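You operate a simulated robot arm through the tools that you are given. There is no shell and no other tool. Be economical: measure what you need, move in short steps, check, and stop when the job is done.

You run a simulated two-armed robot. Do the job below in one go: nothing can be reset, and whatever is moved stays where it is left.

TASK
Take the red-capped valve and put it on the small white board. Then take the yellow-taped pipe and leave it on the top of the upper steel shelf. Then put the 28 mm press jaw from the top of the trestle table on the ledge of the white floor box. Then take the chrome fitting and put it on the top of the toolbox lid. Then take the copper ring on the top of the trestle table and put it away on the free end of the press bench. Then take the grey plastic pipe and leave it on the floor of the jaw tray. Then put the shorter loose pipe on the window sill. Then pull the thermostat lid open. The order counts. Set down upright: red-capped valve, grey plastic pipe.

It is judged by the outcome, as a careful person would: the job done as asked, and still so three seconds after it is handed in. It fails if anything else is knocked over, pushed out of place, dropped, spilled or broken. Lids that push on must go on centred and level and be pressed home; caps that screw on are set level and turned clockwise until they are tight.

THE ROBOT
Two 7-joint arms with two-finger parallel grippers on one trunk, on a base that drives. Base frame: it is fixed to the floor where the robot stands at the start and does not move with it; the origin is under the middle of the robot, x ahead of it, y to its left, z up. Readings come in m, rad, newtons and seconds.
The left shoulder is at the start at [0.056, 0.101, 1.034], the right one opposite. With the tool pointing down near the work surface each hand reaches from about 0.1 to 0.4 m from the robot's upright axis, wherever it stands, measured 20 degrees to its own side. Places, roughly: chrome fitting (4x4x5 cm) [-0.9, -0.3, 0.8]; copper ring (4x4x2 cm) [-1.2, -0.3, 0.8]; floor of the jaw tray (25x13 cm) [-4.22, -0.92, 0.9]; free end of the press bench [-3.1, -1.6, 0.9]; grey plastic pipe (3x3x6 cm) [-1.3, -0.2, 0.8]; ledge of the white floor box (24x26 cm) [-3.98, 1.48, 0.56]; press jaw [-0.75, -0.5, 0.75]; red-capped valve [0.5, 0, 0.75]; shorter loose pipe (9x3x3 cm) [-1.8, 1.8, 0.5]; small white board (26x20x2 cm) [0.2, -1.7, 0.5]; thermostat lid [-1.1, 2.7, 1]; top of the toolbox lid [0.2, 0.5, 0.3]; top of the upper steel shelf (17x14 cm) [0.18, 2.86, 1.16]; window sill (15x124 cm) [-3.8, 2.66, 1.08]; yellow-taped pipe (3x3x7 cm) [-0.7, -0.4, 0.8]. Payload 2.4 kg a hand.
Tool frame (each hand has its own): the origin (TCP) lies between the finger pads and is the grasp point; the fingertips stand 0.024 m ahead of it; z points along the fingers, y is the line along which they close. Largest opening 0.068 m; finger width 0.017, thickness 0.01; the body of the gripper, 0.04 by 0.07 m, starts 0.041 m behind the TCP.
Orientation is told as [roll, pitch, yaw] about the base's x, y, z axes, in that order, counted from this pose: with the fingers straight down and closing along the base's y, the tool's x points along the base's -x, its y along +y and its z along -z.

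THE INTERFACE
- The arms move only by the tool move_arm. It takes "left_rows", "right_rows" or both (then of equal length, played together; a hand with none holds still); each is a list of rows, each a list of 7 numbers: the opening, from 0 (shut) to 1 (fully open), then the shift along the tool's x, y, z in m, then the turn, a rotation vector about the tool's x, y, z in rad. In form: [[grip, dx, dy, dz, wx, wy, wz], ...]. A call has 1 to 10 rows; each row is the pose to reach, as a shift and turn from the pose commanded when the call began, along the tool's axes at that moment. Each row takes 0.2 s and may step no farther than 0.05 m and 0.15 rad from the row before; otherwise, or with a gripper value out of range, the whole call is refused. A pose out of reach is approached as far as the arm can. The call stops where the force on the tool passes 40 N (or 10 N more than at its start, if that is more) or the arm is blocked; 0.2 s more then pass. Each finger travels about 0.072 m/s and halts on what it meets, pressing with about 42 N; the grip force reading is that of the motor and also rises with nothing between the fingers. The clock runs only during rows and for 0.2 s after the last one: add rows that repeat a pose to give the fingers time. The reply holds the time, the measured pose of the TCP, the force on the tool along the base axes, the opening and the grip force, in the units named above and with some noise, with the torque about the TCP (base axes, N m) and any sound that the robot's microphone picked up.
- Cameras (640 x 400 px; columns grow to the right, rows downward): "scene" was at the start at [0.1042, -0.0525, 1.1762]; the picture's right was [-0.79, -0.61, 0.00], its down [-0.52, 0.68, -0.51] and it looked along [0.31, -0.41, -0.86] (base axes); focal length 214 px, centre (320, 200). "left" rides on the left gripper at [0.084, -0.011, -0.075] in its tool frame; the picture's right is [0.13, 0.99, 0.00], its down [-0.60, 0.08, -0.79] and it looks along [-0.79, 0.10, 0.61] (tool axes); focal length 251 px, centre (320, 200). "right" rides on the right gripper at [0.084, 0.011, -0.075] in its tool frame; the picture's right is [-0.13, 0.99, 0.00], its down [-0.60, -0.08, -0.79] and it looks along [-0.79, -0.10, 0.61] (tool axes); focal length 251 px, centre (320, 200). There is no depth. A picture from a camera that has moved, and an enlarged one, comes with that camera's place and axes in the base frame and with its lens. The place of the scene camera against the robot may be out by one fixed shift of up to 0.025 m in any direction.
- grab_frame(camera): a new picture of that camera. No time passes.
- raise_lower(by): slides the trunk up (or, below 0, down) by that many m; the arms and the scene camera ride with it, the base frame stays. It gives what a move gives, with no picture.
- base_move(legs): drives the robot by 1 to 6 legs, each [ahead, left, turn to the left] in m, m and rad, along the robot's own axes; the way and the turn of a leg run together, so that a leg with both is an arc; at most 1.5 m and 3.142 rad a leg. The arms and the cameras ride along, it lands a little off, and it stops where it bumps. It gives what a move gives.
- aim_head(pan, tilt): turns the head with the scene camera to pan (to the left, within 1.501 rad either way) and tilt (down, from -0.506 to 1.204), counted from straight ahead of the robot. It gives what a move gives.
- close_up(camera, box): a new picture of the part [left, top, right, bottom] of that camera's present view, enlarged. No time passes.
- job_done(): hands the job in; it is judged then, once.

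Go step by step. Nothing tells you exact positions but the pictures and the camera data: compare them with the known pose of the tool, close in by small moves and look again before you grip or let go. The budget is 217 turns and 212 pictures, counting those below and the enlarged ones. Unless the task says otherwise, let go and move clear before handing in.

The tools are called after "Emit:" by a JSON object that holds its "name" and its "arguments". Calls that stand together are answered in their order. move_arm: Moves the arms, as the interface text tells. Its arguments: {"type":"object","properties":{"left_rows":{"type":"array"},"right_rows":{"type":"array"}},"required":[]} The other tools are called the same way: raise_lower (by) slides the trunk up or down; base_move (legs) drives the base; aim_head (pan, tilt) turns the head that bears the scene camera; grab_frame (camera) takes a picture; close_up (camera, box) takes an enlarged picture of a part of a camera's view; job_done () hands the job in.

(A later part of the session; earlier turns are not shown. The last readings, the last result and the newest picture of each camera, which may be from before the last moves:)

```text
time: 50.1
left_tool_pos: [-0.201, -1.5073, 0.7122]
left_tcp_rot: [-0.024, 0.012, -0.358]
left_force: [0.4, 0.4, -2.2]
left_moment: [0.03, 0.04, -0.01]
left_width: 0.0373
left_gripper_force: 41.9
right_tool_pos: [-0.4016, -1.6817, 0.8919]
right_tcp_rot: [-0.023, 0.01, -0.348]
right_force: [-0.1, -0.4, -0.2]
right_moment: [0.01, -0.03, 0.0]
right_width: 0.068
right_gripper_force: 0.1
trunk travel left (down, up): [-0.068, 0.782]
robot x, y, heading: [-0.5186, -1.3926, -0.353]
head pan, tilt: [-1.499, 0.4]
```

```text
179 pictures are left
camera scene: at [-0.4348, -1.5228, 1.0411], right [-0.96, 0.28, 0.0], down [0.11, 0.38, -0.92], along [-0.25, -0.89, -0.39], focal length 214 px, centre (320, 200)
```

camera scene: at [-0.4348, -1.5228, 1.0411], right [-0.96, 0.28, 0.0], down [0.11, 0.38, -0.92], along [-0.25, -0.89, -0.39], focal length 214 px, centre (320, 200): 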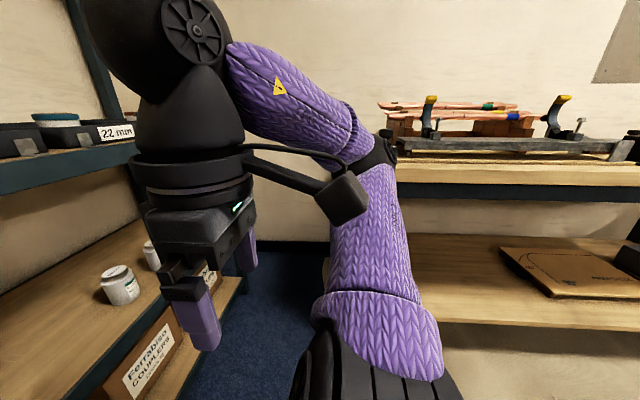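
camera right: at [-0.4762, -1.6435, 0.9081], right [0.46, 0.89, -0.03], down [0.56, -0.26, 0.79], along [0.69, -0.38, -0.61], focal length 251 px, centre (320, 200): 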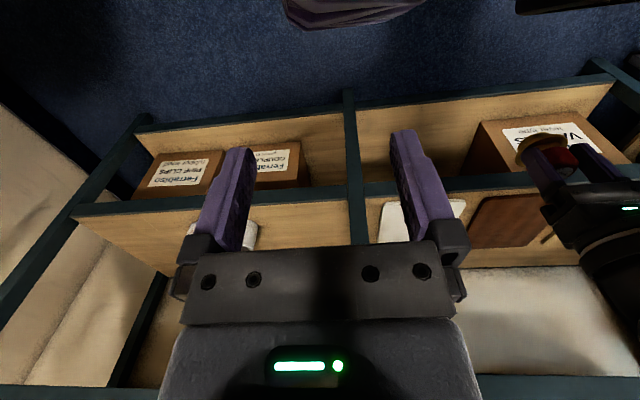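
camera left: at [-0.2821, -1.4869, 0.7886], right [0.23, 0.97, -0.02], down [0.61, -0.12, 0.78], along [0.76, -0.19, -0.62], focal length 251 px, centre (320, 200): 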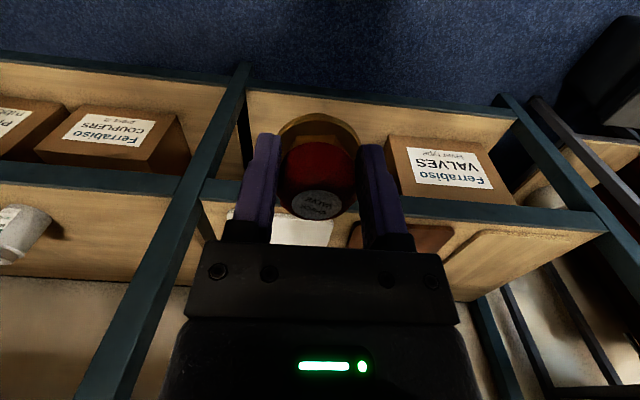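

The force is gone; the right elbow must have brushed the bench. Now I lower the left hand, level it, and pull the right hand back a bit.

Emit:
{"name": "move_arm", "arguments": {"left_rows": [[0.3, 0, 0, 0.04, -0.012, -0.006, 0], [0.3, 0, 0, 0.08, -0.024, -0.012, 0], [0.3, 0, 0, 0.12, -0.024, -0.012, 0], [0.3, 0, 0, 0.12, -0.024, -0.012, 0]], "right_rows": [[1, 0.02, 0, 0, 0, 0, 0], [1, 0.04, 0, 0, 0, 0, 0], [1, 0.05, 0, 0, 0, 0, 0], [1, 0.05, 0, 0, 0, 0, 0]]}}

Emit:
{"name": "base_move", "arguments": {"legs": [[0.15, 0, 0]]}}

Emit:
{"name": "aim_head", "arguments": {"pan": 0.0, "tilt": 0.7}}

Emit:
{"name": "grab_frame", "arguments": {"camera": "scene"}}

Emit:
{"name": "grab_frame", "arguments": {"camera": "left"}}

```text
time: 51.1
left_tool_pos: [-0.2021, -1.511, 0.5901]
left_tcp_rot: [-0.001, 0.001, -0.36]
left_force: [-0.5, 0.6, -0.3]
left_moment: [0.0, 0.0, 0.02]
left_width: 0.0373
left_gripper_force: 42.1
right_tool_pos: [-0.4477, -1.6654, 0.8922]
right_tcp_rot: [-0.024, 0.01, -0.348]
right_force: [-0.2, -0.5, -0.4]
right_moment: [-0.02, 0.01, -0.04]
right_width: 0.0679
right_gripper_force: 0.0
trunk travel left (down, up): [-0.068, 0.782]
robot x, y, heading: [-0.5199, -1.3959, -0.345]
head pan, tilt: [-1.499, 0.4]
```

```text
time: 52.5
left_tool_pos: [-0.0651, -1.5591, 0.5896]
left_tcp_rot: [0.0, 0.0, -0.355]
left_force: [-0.3, 0.5, -0.9]
left_moment: [0.01, 0.0, -0.01]
left_width: 0.0372
left_gripper_force: 42.2
right_tool_pos: [-0.3108, -1.7156, 0.8939]
right_tcp_rot: [-0.025, 0.009, -0.342]
right_force: [-0.2, -0.2, 0.4]
right_moment: [-0.01, -0.01, 0.0]
right_width: 0.068
right_gripper_force: 0.1
trunk travel left (down, up): [-0.068, 0.782]
robot x, y, heading: [-0.3854, -1.4485, -0.35]
head pan, tilt: [-1.499, 0.4]
```

```text
time: 54.1
left_tool_pos: [-0.0658, -1.5591, 0.5909]
left_tcp_rot: [-0.001, 0.001, -0.355]
left_force: [0.4, 0.0, -1.1]
left_moment: [0.01, 0.02, -0.02]
left_width: 0.0373
left_gripper_force: 41.5
right_tool_pos: [-0.3099, -1.7148, 0.8923]
right_tcp_rot: [-0.024, 0.011, -0.344]
right_force: [0.2, -0.3, 0.1]
right_moment: [0.0, 0.01, -0.01]
right_width: 0.068
right_gripper_force: 0.2
trunk travel left (down, up): [-0.068, 0.782]
robot x, y, heading: [-0.3837, -1.4465, -0.349]
head pan, tilt: [0.0, 0.7]
```

```text
178 pictures are left
camera scene: at [-0.1921, -1.5122, 1.0143], right [-0.34, -0.94, 0.0], down [-0.61, 0.22, -0.76], along [0.72, -0.26, -0.64], focal length 214 px, centre (320, 200)
```

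scene: 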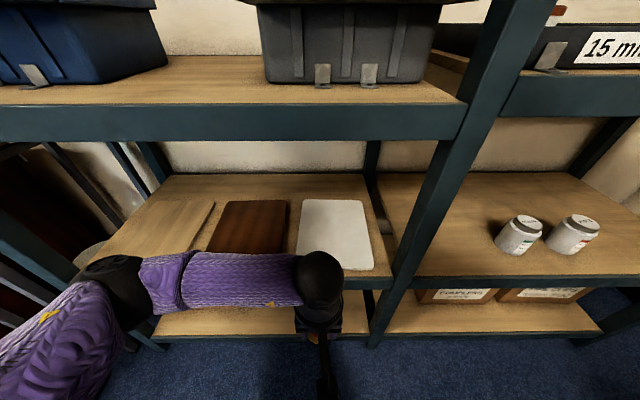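

```text
177 pictures are left
camera left: at [-0.1476, -1.5402, 0.6652], right [0.22, 0.97, 0.0], down [0.59, -0.14, 0.79], along [0.77, -0.18, -0.61], focal length 251 px, centre (320, 200)
```

left: 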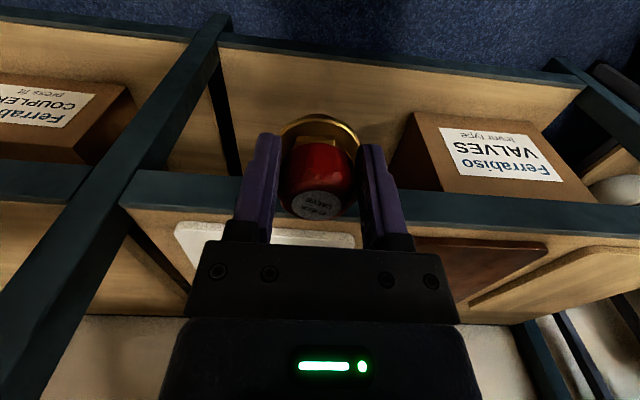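

The white board's centre is near [0.21, -1.705]. I drive in by 0.17 m with a small shift right, then reach.

Emit:
{"name": "base_move", "arguments": {"legs": [[0.17, -0.04, 0]]}}

Emit:
{"name": "grab_frame", "arguments": {"camera": "scene"}}

```text
time: 55.6
left_tool_pos: [0.0852, -1.6567, 0.5901]
left_tcp_rot: [0.0, 0.0, -0.358]
left_force: [-0.4, -0.3, -0.6]
left_moment: [-0.01, 0.05, -0.02]
left_width: 0.0372
left_gripper_force: 41.6
right_tool_pos: [-0.1624, -1.8142, 0.8937]
right_tcp_rot: [-0.024, 0.01, -0.345]
right_force: [-0.4, -0.4, -0.5]
right_moment: [0.01, -0.01, -0.01]
right_width: 0.0682
right_gripper_force: 0.0
trunk travel left (down, up): [-0.068, 0.782]
robot x, y, heading: [-0.2325, -1.5391, -0.348]
head pan, tilt: [0.0, 0.7]
```

```text
176 pictures are left
camera scene: at [-0.0431, -1.6104, 1.0143], right [-0.34, -0.94, 0.0], down [-0.61, 0.22, -0.76], along [0.72, -0.26, -0.64], focal length 214 px, centre (320, 200)
```

scene: 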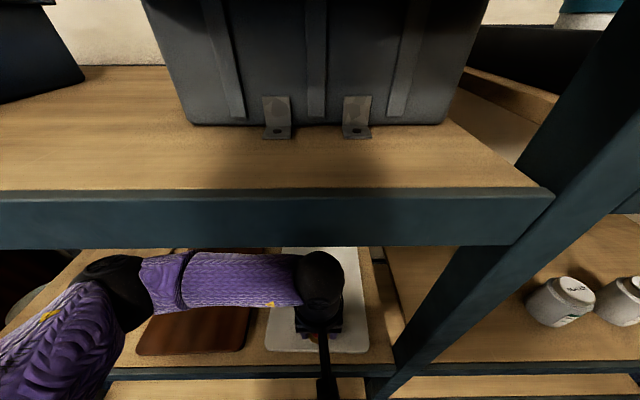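

The head nears the upper shelf, so I stop driving. I reach forward 0.12 m with the left hand and look.

Emit:
{"name": "move_arm", "arguments": {"left_rows": [[0.3, -0.04, 0, 0, 0, 0, 0], [0.3, -0.08, 0, 0, 0, 0, 0], [0.3, -0.115, 0, 0, 0, 0, 0], [0.3, -0.115, 0, 0, 0, 0, 0]]}}

Emit:
{"name": "grab_frame", "arguments": {"camera": "scene"}}

Emit:
{"name": "grab_frame", "arguments": {"camera": "left"}}

```text
time: 56.6
left_tool_pos: [0.1921, -1.7, 0.5903]
left_tcp_rot: [0.0, 0.001, -0.358]
left_force: [-0.1, 0.0, -0.8]
left_moment: [0.0, -0.02, 0.01]
left_width: 0.037
left_gripper_force: 42.4
right_tool_pos: [-0.1616, -1.8129, 0.893]
right_tcp_rot: [-0.024, 0.011, -0.345]
right_force: [1.4, -0.8, 0.3]
right_moment: [-0.03, 0.01, 0.0]
right_width: 0.068
right_gripper_force: 0.1
trunk travel left (down, up): [-0.068, 0.782]
robot x, y, heading: [-0.2325, -1.5428, -0.349]
head pan, tilt: [0.0, 0.7]
```

```text
175 pictures are left
camera scene: at [-0.0429, -1.6105, 1.0143], right [-0.34, -0.94, 0.0], down [-0.61, 0.22, -0.76], along [0.72, -0.26, -0.64], focal length 214 px, centre (320, 200)
```

scene: 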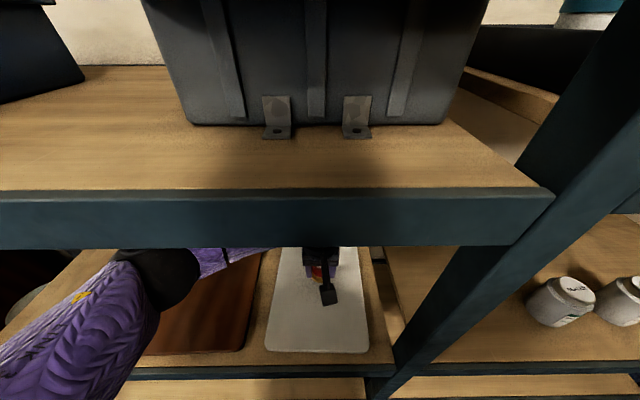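

```text
174 pictures are left
camera left: at [0.1089, -1.6809, 0.6658], right [0.23, 0.97, 0.0], down [0.59, -0.14, 0.79], along [0.77, -0.18, -0.61], focal length 251 px, centre (320, 200)
```

left: 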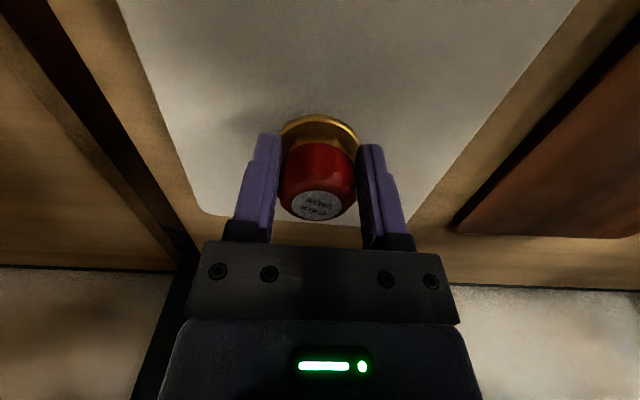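

The valve is well over the board. I lower slowly and watch the force.

Emit:
{"name": "move_arm", "arguments": {"left_rows": [[0.3, 0, 0, 0.01, 0, 0, 0], [0.3, 0, 0, 0.02, 0, 0, 0], [0.3, 0, 0, 0.027, 0, 0, 0], [0.3, 0, 0, 0.027, 0, 0, 0]]}}

Emit:
{"name": "grab_frame", "arguments": {"camera": "left"}}

Emit:
{"name": "close_up", "arguments": {"camera": "scene", "box": [240, 240, 400, 340]}}

```text
time: 57.3
left_tool_pos: [0.1908, -1.6991, 0.5729]
left_tcp_rot: [-0.008, -0.007, -0.359]
left_force: [-4.2, 5.5, 29.9]
left_moment: [0.25, -0.25, 0.05]
left_width: 0.0362
left_gripper_force: 41.8
right_tool_pos: [-0.163, -1.8127, 0.8947]
right_tcp_rot: [-0.024, 0.007, -0.346]
right_force: [-0.1, 0.4, -0.2]
right_moment: [0.01, -0.02, 0.01]
right_width: 0.068
right_gripper_force: 0.1
trunk travel left (down, up): [-0.068, 0.782]
robot x, y, heading: [-0.2327, -1.5452, -0.348]
head pan, tilt: [0.0, 0.7]
stopped in row 3 (left hand): the force on the tool passed its limit at 58 N (the readings are from after the stop); the commanded pose is now the measured one
```

```text
173 pictures are left
camera left: at [0.1075, -1.6799, 0.6477], right [0.23, 0.97, -0.01], down [0.59, -0.13, 0.8], along [0.78, -0.19, -0.6], focal length 251 px, centre (320, 200)
```

left: 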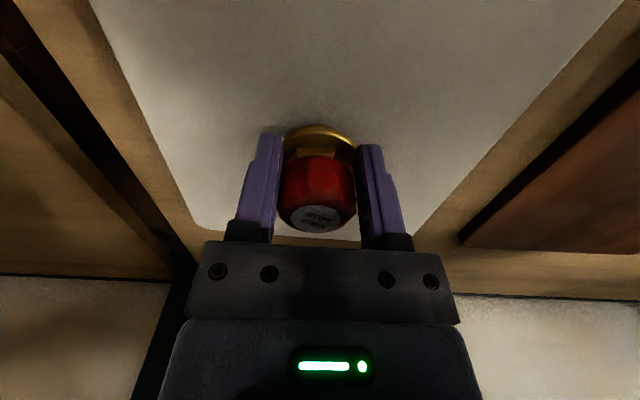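

```text
4.00 times, centred on (320, 290) of scene
camera zoom: at [-0.0451, -1.6091, 1.015], right [-0.34, -0.94, 0.0], down [-0.6, 0.22, -0.77], along [0.72, -0.26, -0.64], focal length 858 px, centre (320, -160)
```

zoom: 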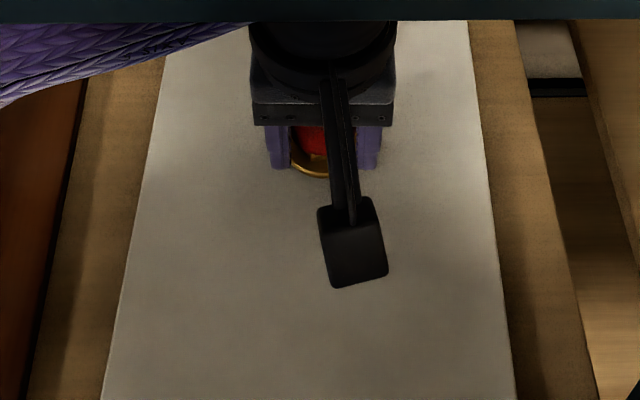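

It stands on the board. I ease off a millimetre, open, and lift away.

Emit:
{"name": "move_arm", "arguments": {"left_rows": [[0.3, 0, 0, -0.001, 0, 0, 0], [0.55, 0, 0, -0.001, 0, 0, 0], [0.9, 0, 0, -0.001, 0, 0, 0], [1, 0, 0, -0.001, 0, 0, 0], [1, 0, 0, -0.001, 0, 0, 0], [1, 0, 0, -0.02, 0, 0, 0], [1, 0, 0, -0.045, 0, 0, 0], [1, 0.03, 0, -0.065, 0, 0, 0], [1, 0.07, 0, -0.075, 0, 0, 0], [1, 0.1, 0, -0.075, 0, 0, 0]]}}

Emit:
{"name": "grab_frame", "arguments": {"camera": "left"}}

```text
time: 59.5
left_tool_pos: [0.098, -1.6624, 0.647]
left_tcp_rot: [-0.004, -0.002, -0.356]
left_force: [0.0, 0.8, -0.5]
left_moment: [0.03, 0.02, 0.0]
left_width: 0.0684
left_gripper_force: 0.2
right_tool_pos: [-0.16, -1.8131, 0.8932]
right_tcp_rot: [-0.023, 0.01, -0.346]
right_force: [0.1, 0.6, -0.5]
right_moment: [0.0, -0.01, 0.02]
right_width: 0.068
right_gripper_force: 0.2
trunk travel left (down, up): [-0.068, 0.782]
robot x, y, heading: [-0.2337, -1.5445, -0.353]
head pan, tilt: [0.0, 0.7]
```

```text
171 pictures are left
camera left: at [0.0151, -1.6431, 0.7204], right [0.23, 0.97, 0.0], down [0.59, -0.13, 0.8], along [0.77, -0.18, -0.61], focal length 251 px, centre (320, 200)
```

left: 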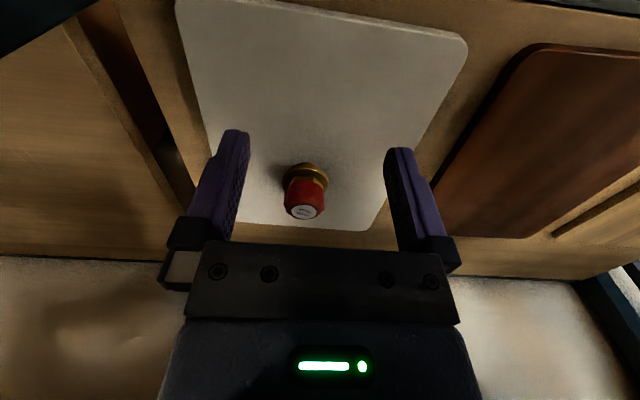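

The red-capped valve stands upright on the white board. Next I back out, raise the trunk and head to the trestle table.

Emit:
{"name": "base_move", "arguments": {"legs": [[-0.36, 0, 0]]}}

Emit:
{"name": "raise_lower", "arguments": {"by": 0.2}}

Emit:
{"name": "base_move", "arguments": {"legs": [[0, 0, 1.92]]}}

Emit:
{"name": "aim_head", "arguments": {"pan": 0.4, "tilt": 0.6}}

Emit:
{"name": "grab_frame", "arguments": {"camera": "scene"}}

```text
time: 61.9
left_tool_pos: [-0.2417, -1.539, 0.6471]
left_tcp_rot: [-0.003, -0.004, -0.364]
left_force: [-0.2, 0.1, -0.1]
left_moment: [0.0, -0.01, -0.02]
left_width: 0.0678
left_gripper_force: 0.0
right_tool_pos: [-0.5015, -1.6902, 0.8909]
right_tcp_rot: [-0.027, 0.011, -0.351]
right_force: [0.7, -0.5, 0.0]
right_moment: [-0.06, -0.01, 0.04]
right_width: 0.068
right_gripper_force: 0.0
trunk travel left (down, up): [-0.068, 0.782]
robot x, y, heading: [-0.5722, -1.4176, -0.352]
head pan, tilt: [0.0, 0.7]
```

```text
time: 64.0
left_tool_pos: [-0.2419, -1.5405, 0.8453]
left_tcp_rot: [-0.003, -0.003, -0.362]
left_force: [-0.6, 0.6, 0.4]
left_moment: [0.01, 0.02, -0.02]
left_width: 0.0678
left_gripper_force: 0.0
right_tool_pos: [-0.5012, -1.6883, 1.0916]
right_tcp_rot: [-0.024, 0.011, -0.351]
right_force: [0.4, -0.5, -0.1]
right_moment: [0.02, 0.0, -0.01]
right_width: 0.0681
right_gripper_force: 0.1
trunk travel left (down, up): [-0.268, 0.582]
robot x, y, heading: [-0.5759, -1.4179, -0.351]
head pan, tilt: [0.0, 0.7]
```

```text
time: 69.0
left_tool_pos: [-0.568, -1.0662, 0.8458]
left_tcp_rot: [-0.003, -0.004, 1.55]
left_force: [-0.2, 0.4, -0.4]
left_moment: [-0.01, -0.01, 0.01]
left_width: 0.0681
left_gripper_force: 0.1
right_tool_pos: [-0.3422, -1.2634, 1.0923]
right_tcp_rot: [-0.024, 0.01, 1.56]
right_force: [-0.2, 0.7, 0.6]
right_moment: [0.0, -0.02, 0.01]
right_width: 0.0682
right_gripper_force: 0.0
trunk travel left (down, up): [-0.268, 0.582]
robot x, y, heading: [-0.575, -1.4198, 1.558]
head pan, tilt: [0.0, 0.7]
```

```text
time: 69.9
left_tool_pos: [-0.5694, -1.0679, 0.846]
left_tcp_rot: [-0.004, -0.004, 1.547]
left_force: [-0.3, 0.6, 0.8]
left_moment: [0.0, -0.01, -0.01]
left_width: 0.0681
left_gripper_force: 0.1
right_tool_pos: [-0.3422, -1.2621, 1.0937]
right_tcp_rot: [-0.024, 0.011, 1.562]
right_force: [0.0, 0.6, -0.3]
right_moment: [0.02, 0.03, 0.0]
right_width: 0.068
right_gripper_force: 0.0
trunk travel left (down, up): [-0.268, 0.582]
robot x, y, heading: [-0.5731, -1.4188, 1.555]
head pan, tilt: [0.4, 0.6]
```

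```text
170 pictures are left
camera scene: at [-0.6017, -1.2804, 1.2282], right [0.93, 0.38, 0.0], down [0.21, -0.52, -0.82], along [-0.31, 0.76, -0.57], focal length 214 px, centre (320, 200)
```

scene: 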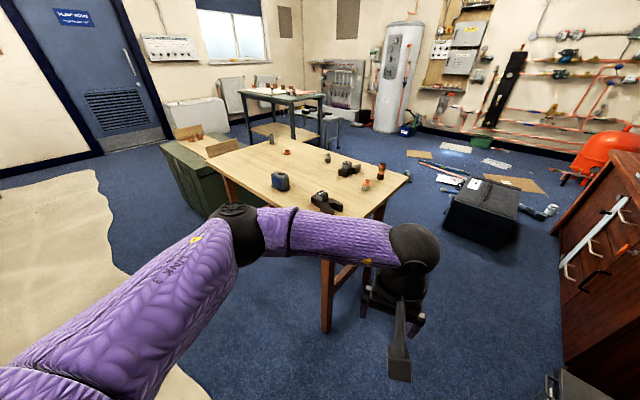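

I can see the trestle table well. I take a close-up of its items.

Emit:
{"name": "close_up", "arguments": {"camera": "scene", "box": [230, 130, 422, 250]}}

```text
3.33 times, centred on (326, 190) of scene
camera zoom: at [-0.6017, -1.2804, 1.2282], right [0.93, 0.38, 0.0], down [0.21, -0.52, -0.82], along [-0.31, 0.76, -0.57], focal length 715 px, centre (300, 233)
```

zoom: 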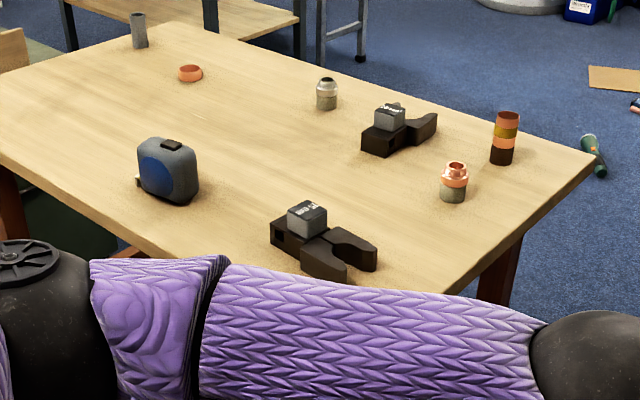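

The yellow-taped pipe stands at about [-0.675, -0.32], near the table's right edge. I raise the left hand and drive to that side, facing the table squarely.

Emit:
{"name": "move_arm", "arguments": {"left_rows": [[1, 0, 0, -0.04, 0, 0, 0], [1, 0, 0, -0.08, 0, 0, 0], [1, 0, 0, -0.1, 0, 0, 0]]}}

Emit:
{"name": "base_move", "arguments": {"legs": [[0, -0.33, 0], [0.95, 0, 0], [0, 0, 1.215]]}}

Emit:
{"name": "aim_head", "arguments": {"pan": 0.0, "tilt": 0.9}}

Emit:
{"name": "grab_frame", "arguments": {"camera": "scene"}}

Emit:
{"name": "grab_frame", "arguments": {"camera": "left"}}

```text
time: 70.7
left_tool_pos: [-0.5678, -1.0662, 0.948]
left_tcp_rot: [-0.004, -0.003, 1.549]
left_force: [0.1, 0.0, -1.2]
left_moment: [0.01, 0.0, 0.01]
left_width: 0.068
left_gripper_force: 0.1
right_tool_pos: [-0.3416, -1.2624, 1.0931]
right_tcp_rot: [-0.024, 0.01, 1.559]
right_force: [-1.0, -0.7, 0.1]
right_moment: [-0.02, 0.0, -0.02]
right_width: 0.0682
right_gripper_force: 0.1
trunk travel left (down, up): [-0.268, 0.582]
robot x, y, heading: [-0.5731, -1.4207, 1.555]
head pan, tilt: [0.4, 0.6]
```

```text
time: 80.3
left_tool_pos: [-0.5468, -0.3597, 0.9474]
left_tcp_rot: [-0.003, -0.005, 2.729]
left_force: [0.1, -0.1, -0.1]
left_moment: [-0.01, 0.01, -0.02]
left_width: 0.0679
left_gripper_force: 0.1
right_tool_pos: [-0.2787, -0.2232, 1.0927]
right_tcp_rot: [-0.025, 0.011, 2.743]
right_force: [0.8, 0.4, 0.3]
right_moment: [0.0, 0.0, 0.01]
right_width: 0.0677
right_gripper_force: 0.0
trunk travel left (down, up): [-0.268, 0.582]
robot x, y, heading: [-0.2217, -0.4934, 2.737]
head pan, tilt: [0.4, 0.6]
```

```text
time: 81.2
left_tool_pos: [-0.5478, -0.3617, 0.9485]
left_tcp_rot: [-0.004, -0.003, 2.729]
left_force: [0.3, -0.2, -0.5]
left_moment: [-0.01, -0.02, -0.07]
left_width: 0.0681
left_gripper_force: 0.0
right_tool_pos: [-0.2793, -0.2247, 1.0943]
right_tcp_rot: [-0.025, 0.009, 2.745]
right_force: [0.0, 0.1, -0.1]
right_moment: [0.0, 0.01, 0.0]
right_width: 0.0681
right_gripper_force: 0.2
trunk travel left (down, up): [-0.268, 0.582]
robot x, y, heading: [-0.2239, -0.4933, 2.738]
head pan, tilt: [0.0, 0.901]
```

```text
168 pictures are left
camera scene: at [-0.3397, -0.445, 1.2035], right [0.39, 0.92, 0.0], down [0.72, -0.31, -0.62], along [-0.57, 0.24, -0.78], focal length 214 px, centre (320, 200)
```

scene: 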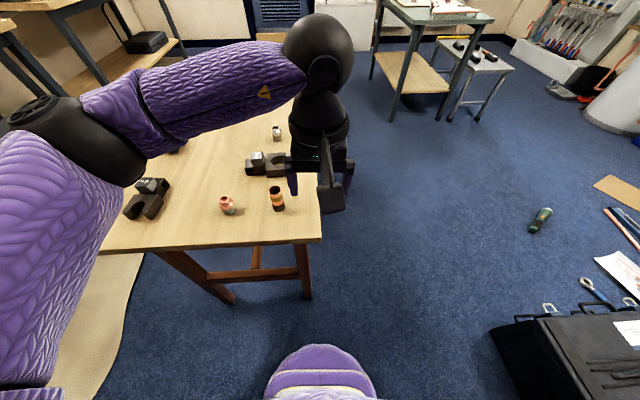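

```text
167 pictures are left
camera left: at [-0.466, -0.3848, 1.0223], right [-0.28, -0.96, 0.0], down [-0.58, 0.17, 0.8], along [-0.76, 0.22, -0.61], focal length 251 px, centre (320, 200)
```

left: 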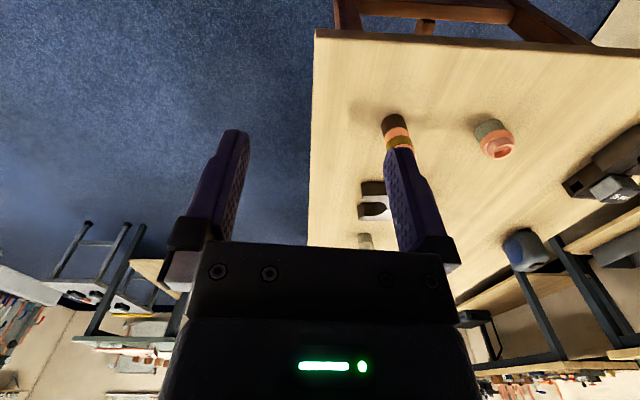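

The pipe stands at about [-0.70, -0.42]. I bring the hand above it and look again.

Emit:
{"name": "move_arm", "arguments": {"left_rows": [[1, -0.03, 0.03, 0, 0, 0, 0], [1, -0.06, 0.06, 0, 0, 0, 0], [1, -0.09, 0.09, 0, 0, 0, 0], [1, -0.11, 0.112, 0.02, 0, 0, 0], [1, -0.11, 0.112, 0.05, 0, 0, 0], [1, -0.11, 0.112, 0.05, 0, 0, 0]]}}

Emit:
{"name": "grab_frame", "arguments": {"camera": "scene"}}

Emit:
{"name": "grab_frame", "arguments": {"camera": "left"}}

```text
time: 82.6
left_tool_pos: [-0.6933, -0.4213, 0.8986]
left_tcp_rot: [-0.002, -0.004, 2.729]
left_force: [0.0, 0.2, -0.2]
left_moment: [-0.02, -0.01, 0.0]
left_width: 0.0677
left_gripper_force: 0.1
right_tool_pos: [-0.28, -0.2239, 1.0918]
right_tcp_rot: [-0.022, 0.011, 2.74]
right_force: [0.5, -0.3, -0.2]
right_moment: [0.02, -0.02, 0.0]
right_width: 0.0679
right_gripper_force: 0.1
trunk travel left (down, up): [-0.268, 0.582]
robot x, y, heading: [-0.2216, -0.4972, 2.743]
head pan, tilt: [0.0, 0.901]
```

```text
166 pictures are left
camera scene: at [-0.3397, -0.445, 1.2034], right [0.39, 0.92, 0.0], down [0.72, -0.31, -0.62], along [-0.57, 0.24, -0.78], focal length 214 px, centre (320, 200)
```

scene: 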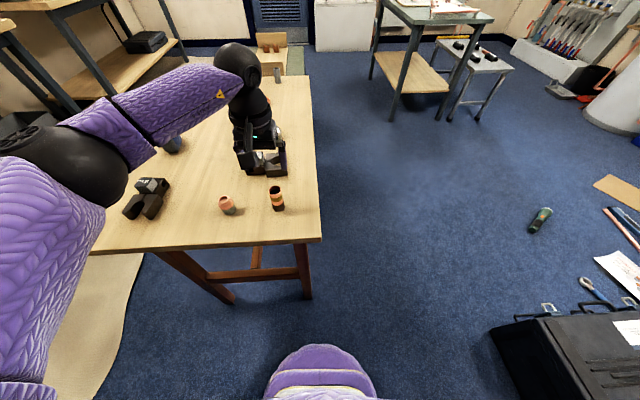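

```text
165 pictures are left
camera left: at [-0.612, -0.4456, 0.9719], right [-0.28, -0.96, 0.0], down [-0.58, 0.17, 0.8], along [-0.76, 0.22, -0.61], focal length 251 px, centre (320, 200)
```

left: 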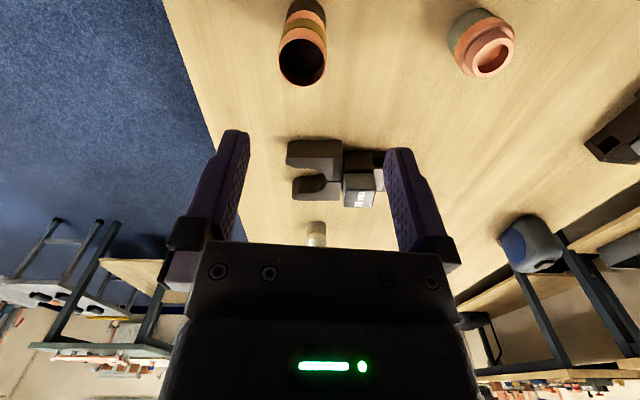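

The pipe's top is near [-0.681, -0.415]. I correct by a centimetre and come lower.

Emit:
{"name": "move_arm", "arguments": {"left_rows": [[1, 0.009, -0.01, 0.02, 0, 0, 0], [1, 0.009, -0.01, 0.05, 0, 0, 0], [1, 0.009, -0.01, 0.05, 0, 0, 0]]}}

Emit:
{"name": "grab_frame", "arguments": {"camera": "left"}}

Emit:
{"name": "close_up", "arguments": {"camera": "scene", "box": [200, 130, 360, 230]}}

```text
time: 83.4
left_tool_pos: [-0.6799, -0.4124, 0.8499]
left_tcp_rot: [-0.005, -0.004, 2.73]
left_force: [-0.3, 0.0, 0.3]
left_moment: [0.02, -0.04, 0.01]
left_width: 0.0679
left_gripper_force: 0.0
right_tool_pos: [-0.2796, -0.2233, 1.0927]
right_tcp_rot: [-0.024, 0.01, 2.74]
right_force: [0.7, 0.4, 0.2]
right_moment: [0.01, 0.01, 0.03]
right_width: 0.0683
right_gripper_force: 0.1
trunk travel left (down, up): [-0.268, 0.582]
robot x, y, heading: [-0.2214, -0.4947, 2.738]
head pan, tilt: [0.0, 0.901]
```

```text
164 pictures are left
camera left: at [-0.5992, -0.4376, 0.9244], right [-0.28, -0.96, -0.01], down [-0.58, 0.17, 0.8], along [-0.76, 0.23, -0.61], focal length 251 px, centre (320, 200)
```

left: 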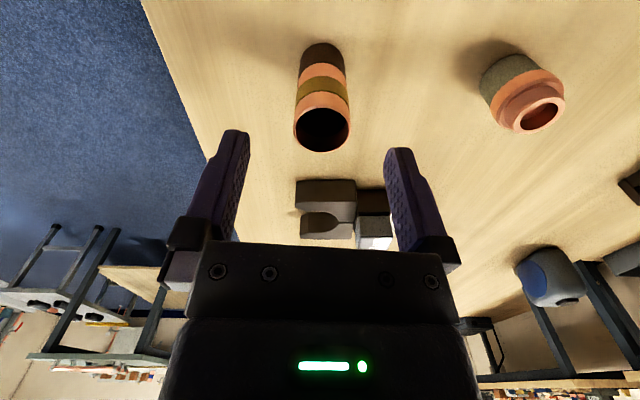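

```text
4.00 times, centred on (280, 180) of scene
camera zoom: at [-0.3397, -0.445, 1.2034], right [0.39, 0.92, 0.0], down [0.72, -0.31, -0.62], along [-0.57, 0.24, -0.78], focal length 858 px, centre (480, 280)
```

zoom: 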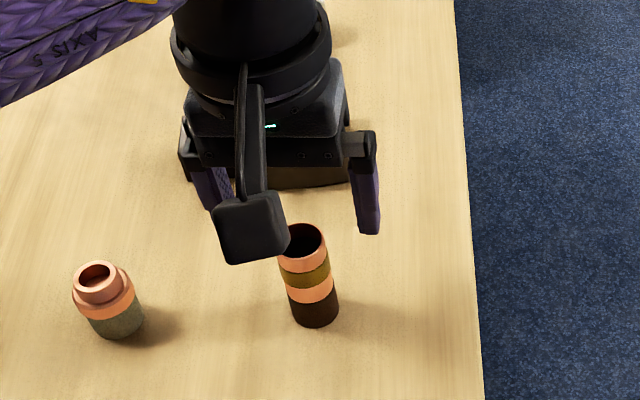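

The pipe's top is higher than assumed, about 0.83, at [-0.666, -0.42]. I shift back 16 mm, then go down around it.

Emit:
{"name": "move_arm", "arguments": {"left_rows": [[1, 0.016, 0.002, 0, 0, 0, 0], [1, 0.016, 0.002, 0.015, 0, 0, 0], [1, 0.016, 0.002, 0.015, 0, 0, 0]]}}

Emit:
{"name": "grab_frame", "arguments": {"camera": "left"}}

Emit:
{"name": "close_up", "arguments": {"camera": "scene", "box": [200, 130, 360, 230]}}

```text
time: 84.2
left_tool_pos: [-0.6678, -0.4222, 0.8347]
left_tcp_rot: [-0.003, -0.002, 2.73]
left_force: [0.0, 0.4, 0.3]
left_moment: [0.01, -0.01, -0.01]
left_width: 0.068
left_gripper_force: 0.1
right_tool_pos: [-0.2801, -0.2247, 1.0927]
right_tcp_rot: [-0.023, 0.011, 2.742]
right_force: [0.3, 0.6, 0.0]
right_moment: [0.0, -0.01, -0.03]
right_width: 0.0677
right_gripper_force: 0.1
trunk travel left (down, up): [-0.268, 0.582]
robot x, y, heading: [-0.2235, -0.493, 2.739]
head pan, tilt: [0.0, 0.901]
```

```text
162 pictures are left
camera left: at [-0.5863, -0.4458, 0.908], right [-0.28, -0.96, 0.0], down [-0.58, 0.17, 0.8], along [-0.76, 0.22, -0.61], focal length 251 px, centre (320, 200)
```

left: 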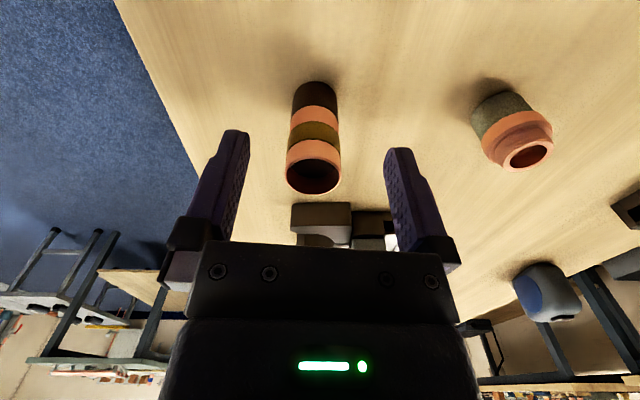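

```text
4.00 times, centred on (280, 180) of scene
camera zoom: at [-0.3397, -0.445, 1.2034], right [0.39, 0.92, 0.0], down [0.72, -0.31, -0.62], along [-0.57, 0.24, -0.78], focal length 858 px, centre (480, 280)
```

zoom: 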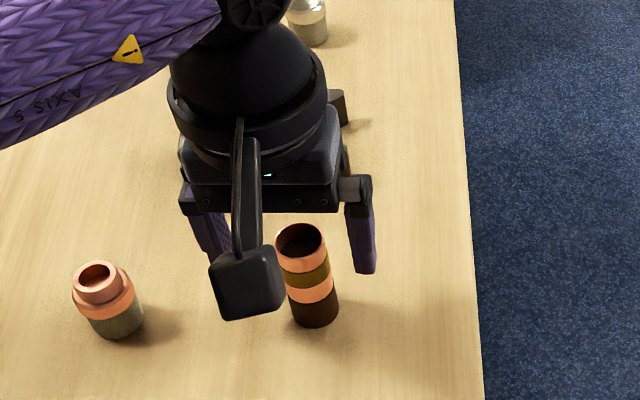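

The pipe's rim now matches the TCP. I go down 3 cm and close.

Emit:
{"name": "move_arm", "arguments": {"left_rows": [[1, 0, -0.003, 0.015, 0, 0, 0], [1, 0, -0.003, 0.03, 0, 0, 0], [0.7, 0, -0.003, 0.03, 0, 0, 0], [0.4, 0, -0.003, 0.03, 0, 0, 0], [0.2, 0, -0.003, 0.03, 0, 0, 0], [0.2, 0, -0.003, 0.03, 0, 0, 0], [0.2, 0, -0.003, 0.03, 0, 0, 0], [0.2, 0, -0.003, 0.0, 0, 0, 0], [0.2, 0, -0.003, -0.04, 0, 0, 0], [0.2, 0, -0.003, -0.08, 0, 0, 0]]}}

Emit:
{"name": "grab_frame", "arguments": {"camera": "left"}}

```text
time: 86.4
left_tool_pos: [-0.6666, -0.417, 0.916]
left_tcp_rot: [-0.005, -0.005, 2.729]
left_force: [0.6, -0.4, -1.0]
left_moment: [0.0, 0.02, 0.04]
left_width: 0.0269
left_gripper_force: 41.7
right_tool_pos: [-0.2798, -0.2243, 1.0927]
right_tcp_rot: [-0.024, 0.01, 2.742]
right_force: [-0.8, 0.4, -0.1]
right_moment: [-0.01, 0.02, 0.0]
right_width: 0.068
right_gripper_force: 0.1
trunk travel left (down, up): [-0.268, 0.582]
robot x, y, heading: [-0.223, -0.4992, 2.742]
head pan, tilt: [0.0, 0.901]
```

```text
160 pictures are left
camera left: at [-0.585, -0.4417, 0.9905], right [-0.28, -0.96, -0.01], down [-0.58, 0.16, 0.8], along [-0.76, 0.22, -0.61], focal length 251 px, centre (320, 200)
```

left: 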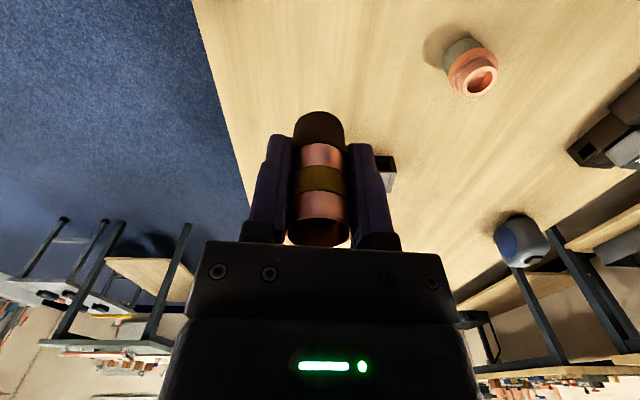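

The pipe is held and clear of the table. I pull the hand in, turn to face +y and survey the floor.

Emit:
{"name": "move_arm", "arguments": {"left_rows": [[0.2, 0.03, -0.03, -0.02, 0, 0, 0], [0.2, 0.06, -0.06, -0.04, 0, 0, 0], [0.2, 0.09, -0.09, -0.06, 0, 0, 0], [0.2, 0.12, -0.11, -0.08, 0, 0, 0], [0.2, 0.12, -0.11, -0.08, 0, 0, 0]]}}

Emit:
{"name": "base_move", "arguments": {"legs": [[0, 0, -1.17]]}}

Emit:
{"name": "aim_head", "arguments": {"pan": 0.0, "tilt": 0.4}}

Emit:
{"name": "grab_frame", "arguments": {"camera": "scene"}}

Emit:
{"name": "aim_head", "arguments": {"pan": -0.5, "tilt": 0.75}}

Emit:
{"name": "grab_frame", "arguments": {"camera": "scene"}}

```text
time: 87.6
left_tool_pos: [-0.5133, -0.3627, 0.9935]
left_tcp_rot: [-0.003, -0.006, 2.729]
left_force: [0.2, -0.3, -0.5]
left_moment: [0.02, 0.04, 0.02]
left_width: 0.0267
left_gripper_force: 42.1
right_tool_pos: [-0.2792, -0.2247, 1.0939]
right_tcp_rot: [-0.024, 0.01, 2.742]
right_force: [-1.0, 0.0, 0.6]
right_moment: [-0.03, 0.0, -0.02]
right_width: 0.068
right_gripper_force: 0.0
trunk travel left (down, up): [-0.268, 0.582]
robot x, y, heading: [-0.2219, -0.4987, 2.734]
head pan, tilt: [0.0, 0.901]
```

```text
time: 90.9
left_tool_pos: [-0.2115, -0.178, 0.9931]
left_tcp_rot: [-0.004, -0.003, 1.557]
left_force: [-0.2, -0.3, -0.5]
left_moment: [0.01, 0.0, -0.01]
left_width: 0.0265
left_gripper_force: 41.3
right_tool_pos: [0.007, -0.3394, 1.093]
right_tcp_rot: [-0.024, 0.012, 1.571]
right_force: [-1.1, -0.4, 0.8]
right_moment: [0.0, -0.02, -0.01]
right_width: 0.0681
right_gripper_force: 0.1
trunk travel left (down, up): [-0.268, 0.582]
robot x, y, heading: [-0.2234, -0.4992, 1.565]
head pan, tilt: [0.0, 0.901]
```

```text
time: 91.8
left_tool_pos: [-0.2123, -0.1779, 0.9924]
left_tcp_rot: [-0.002, -0.003, 1.558]
left_force: [0.2, 0.1, -0.8]
left_moment: [0.0, -0.02, -0.06]
left_width: 0.0267
left_gripper_force: 41.2
right_tool_pos: [0.0069, -0.3379, 1.0914]
right_tcp_rot: [-0.024, 0.01, 1.572]
right_force: [0.4, -1.2, -0.6]
right_moment: [0.0, 0.01, -0.01]
right_width: 0.068
right_gripper_force: 0.1
trunk travel left (down, up): [-0.268, 0.582]
robot x, y, heading: [-0.2221, -0.4979, 1.566]
head pan, tilt: [0.0, 0.4]
```

```text
159 pictures are left
camera scene: at [-0.2184, -0.3481, 1.2464], right [1.0, 0.0, 0.0], down [0.0, -0.39, -0.92], along [0.0, 0.92, -0.39], focal length 214 px, centre (320, 200)
```

scene: 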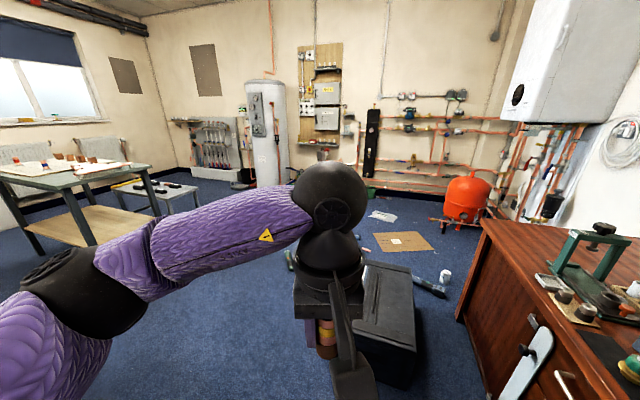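

```text
time: 92.8
left_tool_pos: [-0.2122, -0.1777, 0.9948]
left_tcp_rot: [-0.003, -0.003, 1.556]
left_force: [0.1, 0.0, 0.0]
left_moment: [-0.01, 0.0, -0.01]
left_width: 0.0268
left_gripper_force: 41.5
right_tool_pos: [0.0088, -0.3388, 1.0926]
right_tcp_rot: [-0.023, 0.011, 1.571]
right_force: [0.3, 0.8, -0.7]
right_moment: [-0.02, -0.02, -0.03]
right_width: 0.0679
right_gripper_force: 0.1
trunk travel left (down, up): [-0.268, 0.582]
robot x, y, heading: [-0.2203, -0.4976, 1.567]
head pan, tilt: [-0.499, 0.75]
```

```text
158 pictures are left
camera scene: at [-0.1789, -0.3681, 1.2154], right [0.88, -0.48, 0.0], down [-0.33, -0.6, -0.73], along [0.35, 0.64, -0.68], focal length 214 px, centre (320, 200)
```

scene: 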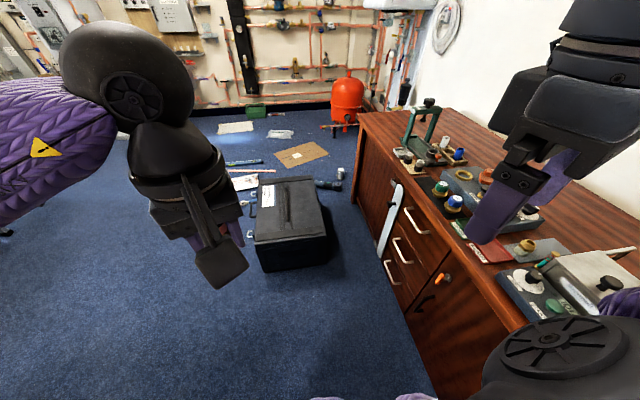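

I zoom in on the far wall where the upper steel shelf should be.

Emit:
{"name": "aim_head", "arguments": {"pan": 0.0, "tilt": 0.4}}

Emit:
{"name": "close_up", "arguments": {"camera": "scene", "box": [230, 60, 550, 260]}}

Emit:
{"name": "close_up", "arguments": {"camera": "scene", "box": [280, 70, 440, 170]}}

```text
time: 93.7
left_tool_pos: [-0.2125, -0.1782, 0.9935]
left_tcp_rot: [-0.004, -0.004, 1.556]
left_force: [0.2, -0.3, 0.2]
left_moment: [-0.01, 0.0, 0.0]
left_width: 0.027
left_gripper_force: 42.3
right_tool_pos: [0.0084, -0.338, 1.0931]
right_tcp_rot: [-0.024, 0.012, 1.57]
right_force: [-0.2, -0.4, 0.7]
right_moment: [0.0, 0.02, 0.01]
right_width: 0.0682
right_gripper_force: 0.0
trunk travel left (down, up): [-0.268, 0.582]
robot x, y, heading: [-0.2223, -0.4991, 1.565]
head pan, tilt: [0.0, 0.4]
```

```text
2.00 times, centred on (390, 160) of scene
camera zoom: at [-0.2183, -0.3481, 1.2464], right [1.0, 0.0, 0.0], down [0.0, -0.39, -0.92], along [0.0, 0.92, -0.39], focal length 429 px, centre (180, 280)
```

zoom: 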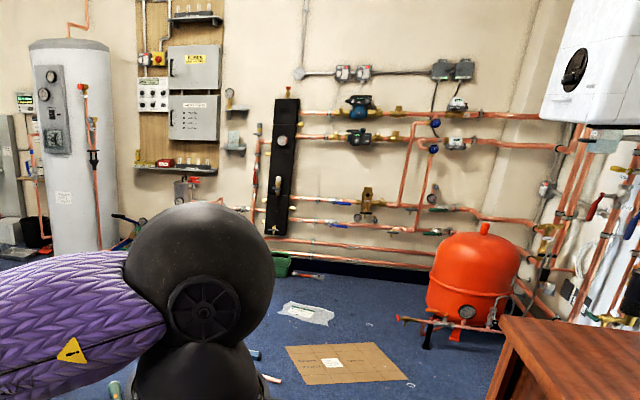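

```text
4.00 times, centred on (360, 120) of scene
camera zoom: at [-0.2183, -0.3481, 1.2464], right [1.0, 0.0, 0.0], down [0.0, -0.39, -0.92], along [0.0, 0.92, -0.39], focal length 858 px, centre (160, 520)
```

zoom: 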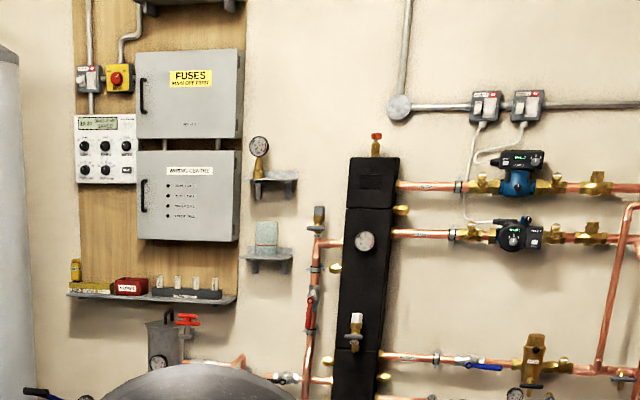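

The upper steel shelf is the small one with the gauge at about [0.175, 2.86, 1.17]. Loose things lie on the floor near x -0.5…0.3, y 1.3, so I go around on the left side.

Emit:
{"name": "base_move", "arguments": {"legs": [[1.15, 0, 0], [0, 0.75, 0]]}}

Emit:
{"name": "aim_head", "arguments": {"pan": -0.5, "tilt": 0.6}}

Emit:
{"name": "grab_frame", "arguments": {"camera": "scene"}}

Emit:
{"name": "aim_head", "arguments": {"pan": 0.5, "tilt": 0.5}}

Emit:
{"name": "grab_frame", "arguments": {"camera": "scene"}}

```text
time: 97.5
left_tool_pos: [-0.211, 0.4642, 0.993]
left_tcp_rot: [-0.003, -0.006, 1.458]
left_force: [-1.0, 0.2, -0.2]
left_moment: [-0.02, 0.01, 0.01]
left_width: 0.0267
left_gripper_force: 42.6
right_tool_pos: [-0.0094, 0.2834, 1.0924]
right_tcp_rot: [-0.023, 0.008, 1.47]
right_force: [0.2, 0.3, -0.1]
right_moment: [0.0, 0.01, 0.0]
right_width: 0.068
right_gripper_force: 0.0
trunk travel left (down, up): [-0.268, 0.582]
robot x, y, heading: [-0.2549, 0.1478, 1.466]
head pan, tilt: [0.0, 0.4]
stopped in leg 1: the robot was blocked; the commanded pose is now the measured one
```

```text
time: 98.5
left_tool_pos: [-0.2119, 0.4635, 0.9926]
left_tcp_rot: [-0.007, -0.003, 1.461]
left_force: [-0.3, 0.1, -1.0]
left_moment: [-0.02, -0.01, 0.0]
left_width: 0.0266
left_gripper_force: 42.0
right_tool_pos: [-0.0096, 0.2825, 1.0922]
right_tcp_rot: [-0.026, 0.01, 1.471]
right_force: [0.1, 0.0, 0.6]
right_moment: [0.03, 0.02, 0.0]
right_width: 0.068
right_gripper_force: 0.0
trunk travel left (down, up): [-0.268, 0.582]
robot x, y, heading: [-0.2509, 0.1497, 1.466]
head pan, tilt: [-0.499, 0.6]
```

```text
155 pictures are left
camera scene: at [-0.1949, 0.2766, 1.2283], right [0.82, -0.57, 0.0], down [-0.32, -0.47, -0.83], along [0.47, 0.68, -0.56], focal length 214 px, centre (320, 200)
```

scene: 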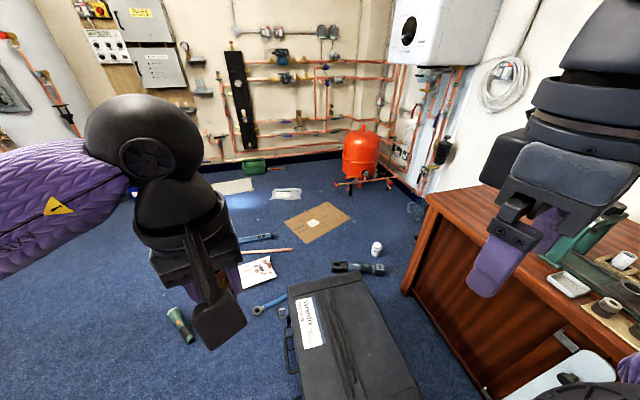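

```text
time: 99.7
left_tool_pos: [-0.2111, 0.4639, 0.9933]
left_tcp_rot: [-0.004, -0.003, 1.459]
left_force: [-0.6, -0.4, 0.0]
left_moment: [0.01, -0.02, -0.01]
left_width: 0.0268
left_gripper_force: 41.4
right_tool_pos: [-0.0093, 0.2823, 1.0926]
right_tcp_rot: [-0.024, 0.01, 1.47]
right_force: [-0.5, -0.4, 0.1]
right_moment: [-0.01, 0.01, 0.0]
right_width: 0.0679
right_gripper_force: 0.2
trunk travel left (down, up): [-0.268, 0.582]
robot x, y, heading: [-0.2567, 0.1471, 1.466]
head pan, tilt: [0.499, 0.499]
```

```text
154 pictures are left
camera scene: at [-0.2795, 0.2876, 1.2373], right [0.92, 0.38, 0.0], down [0.18, -0.44, -0.88], along [-0.34, 0.81, -0.48], focal length 214 px, centre (320, 200)
```

scene: 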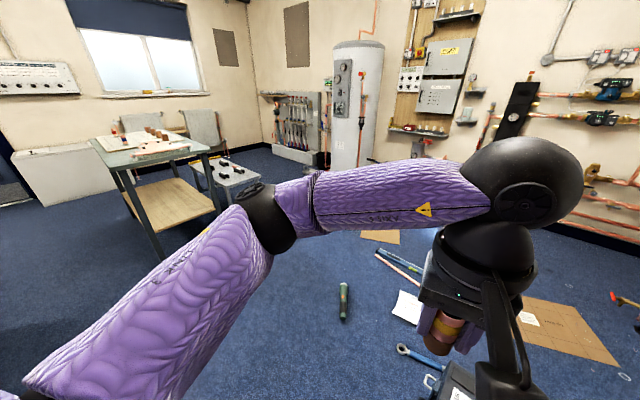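

The base bumped the toolbox corner lightly; it appears not to have moved. I back off, swing wide to the left, and go north.

Emit:
{"name": "base_move", "arguments": {"legs": [[-0.06, 0.03, 0], [0, 0.25, 0.1], [0.6, 0.45, 0], [1.3, 0, 0]]}}

Emit:
{"name": "aim_head", "arguments": {"pan": -0.8, "tilt": 0.6}}

Emit:
{"name": "grab_frame", "arguments": {"camera": "scene"}}

```text
time: 111.9
left_tool_pos: [-0.9564, 2.3097, 0.9932]
left_tcp_rot: [-0.005, -0.003, 1.553]
left_force: [0.0, -0.7, -0.5]
left_moment: [0.0, -0.03, -0.01]
left_width: 0.0268
left_gripper_force: 42.2
right_tool_pos: [-0.7389, 2.1477, 1.0931]
right_tcp_rot: [-0.024, 0.01, 1.564]
right_force: [0.3, 0.0, 0.5]
right_moment: [0.0, 0.0, 0.03]
right_width: 0.0682
right_gripper_force: 0.2
trunk travel left (down, up): [-0.268, 0.582]
robot x, y, heading: [-0.9687, 1.99, 1.559]
head pan, tilt: [0.499, 0.499]
```

```text
time: 113.3
left_tool_pos: [-0.9582, 2.3084, 0.9937]
left_tcp_rot: [-0.005, -0.005, 1.552]
left_force: [0.5, 0.5, -0.5]
left_moment: [0.0, 0.01, -0.02]
left_width: 0.0267
left_gripper_force: 41.9
right_tool_pos: [-0.7389, 2.1476, 1.0931]
right_tcp_rot: [-0.023, 0.011, 1.563]
right_force: [0.4, 0.8, 0.1]
right_moment: [0.0, 0.01, 0.03]
right_width: 0.0681
right_gripper_force: 0.1
trunk travel left (down, up): [-0.268, 0.582]
robot x, y, heading: [-0.9692, 1.9921, 1.561]
head pan, tilt: [-0.799, 0.6]
```

```text
153 pictures are left
camera scene: at [-0.9015, 2.1079, 1.2282], right [0.69, -0.72, 0.0], down [-0.41, -0.39, -0.82], along [0.6, 0.57, -0.57], focal length 214 px, centre (320, 200)
```

scene: 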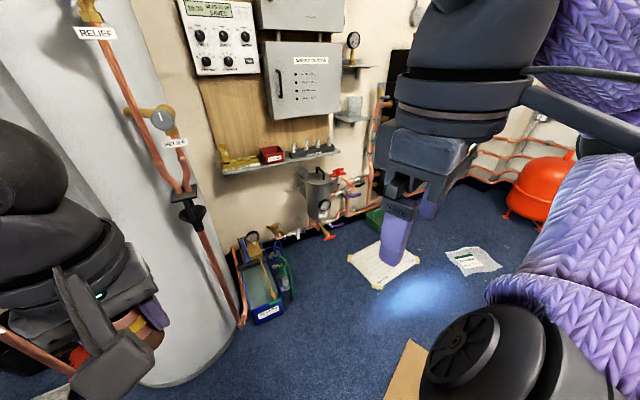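

A taped sheet and a piece of cardboard lie on the floor near the wall. I turn so my elbow points away from the wall and thread between cardboard and wall, then face the shelf.

Emit:
{"name": "base_move", "arguments": {"legs": [[0, 0, -2.16], [-0.06, 0.48, 0], [0.72, 0.5, 0], [0.113, -0.165, 0]]}}

Emit:
{"name": "aim_head", "arguments": {"pan": 1.4, "tilt": 0.5}}

Emit:
{"name": "grab_frame", "arguments": {"camera": "scene"}}

```text
time: 126.8
left_tool_pos: [0.3924, 2.0368, 0.9932]
left_tcp_rot: [-0.004, -0.004, -0.613]
left_force: [0.2, -0.1, -0.4]
left_moment: [-0.04, 0.0, -0.03]
left_width: 0.0266
left_gripper_force: 41.7
right_tool_pos: [0.1346, 1.945, 1.0928]
right_tcp_rot: [-0.024, 0.011, -0.602]
right_force: [-0.5, -0.2, 0.6]
right_moment: [-0.02, 0.0, 0.0]
right_width: 0.068
right_gripper_force: 0.0
trunk travel left (down, up): [-0.268, 0.582]
robot x, y, heading: [0.1333, 2.2256, -0.607]
head pan, tilt: [-0.799, 0.6]
```

```text
time: 128.9
left_tool_pos: [0.3909, 2.0368, 0.9931]
left_tcp_rot: [-0.007, -0.003, -0.613]
left_force: [-0.4, -0.5, -1.1]
left_moment: [-0.01, -0.01, 0.02]
left_width: 0.0265
left_gripper_force: 41.5
right_tool_pos: [0.1357, 1.9461, 1.0927]
right_tcp_rot: [-0.026, 0.012, -0.601]
right_force: [-0.7, 0.6, 0.0]
right_moment: [0.02, 0.01, 0.0]
right_width: 0.0683
right_gripper_force: 0.1
trunk travel left (down, up): [-0.268, 0.582]
robot x, y, heading: [0.132, 2.2242, -0.603]
head pan, tilt: [1.4, 0.499]
```

```text
152 pictures are left
camera scene: at [0.2461, 2.2602, 1.2373], right [0.71, -0.7, 0.0], down [-0.34, -0.34, -0.88], along [0.62, 0.63, -0.48], focal length 214 px, centre (320, 200)
```

scene: 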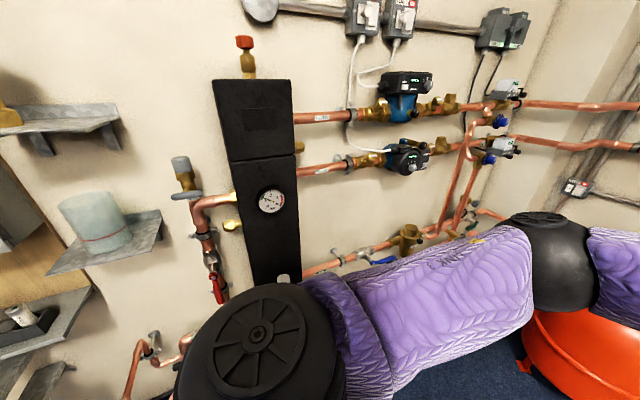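

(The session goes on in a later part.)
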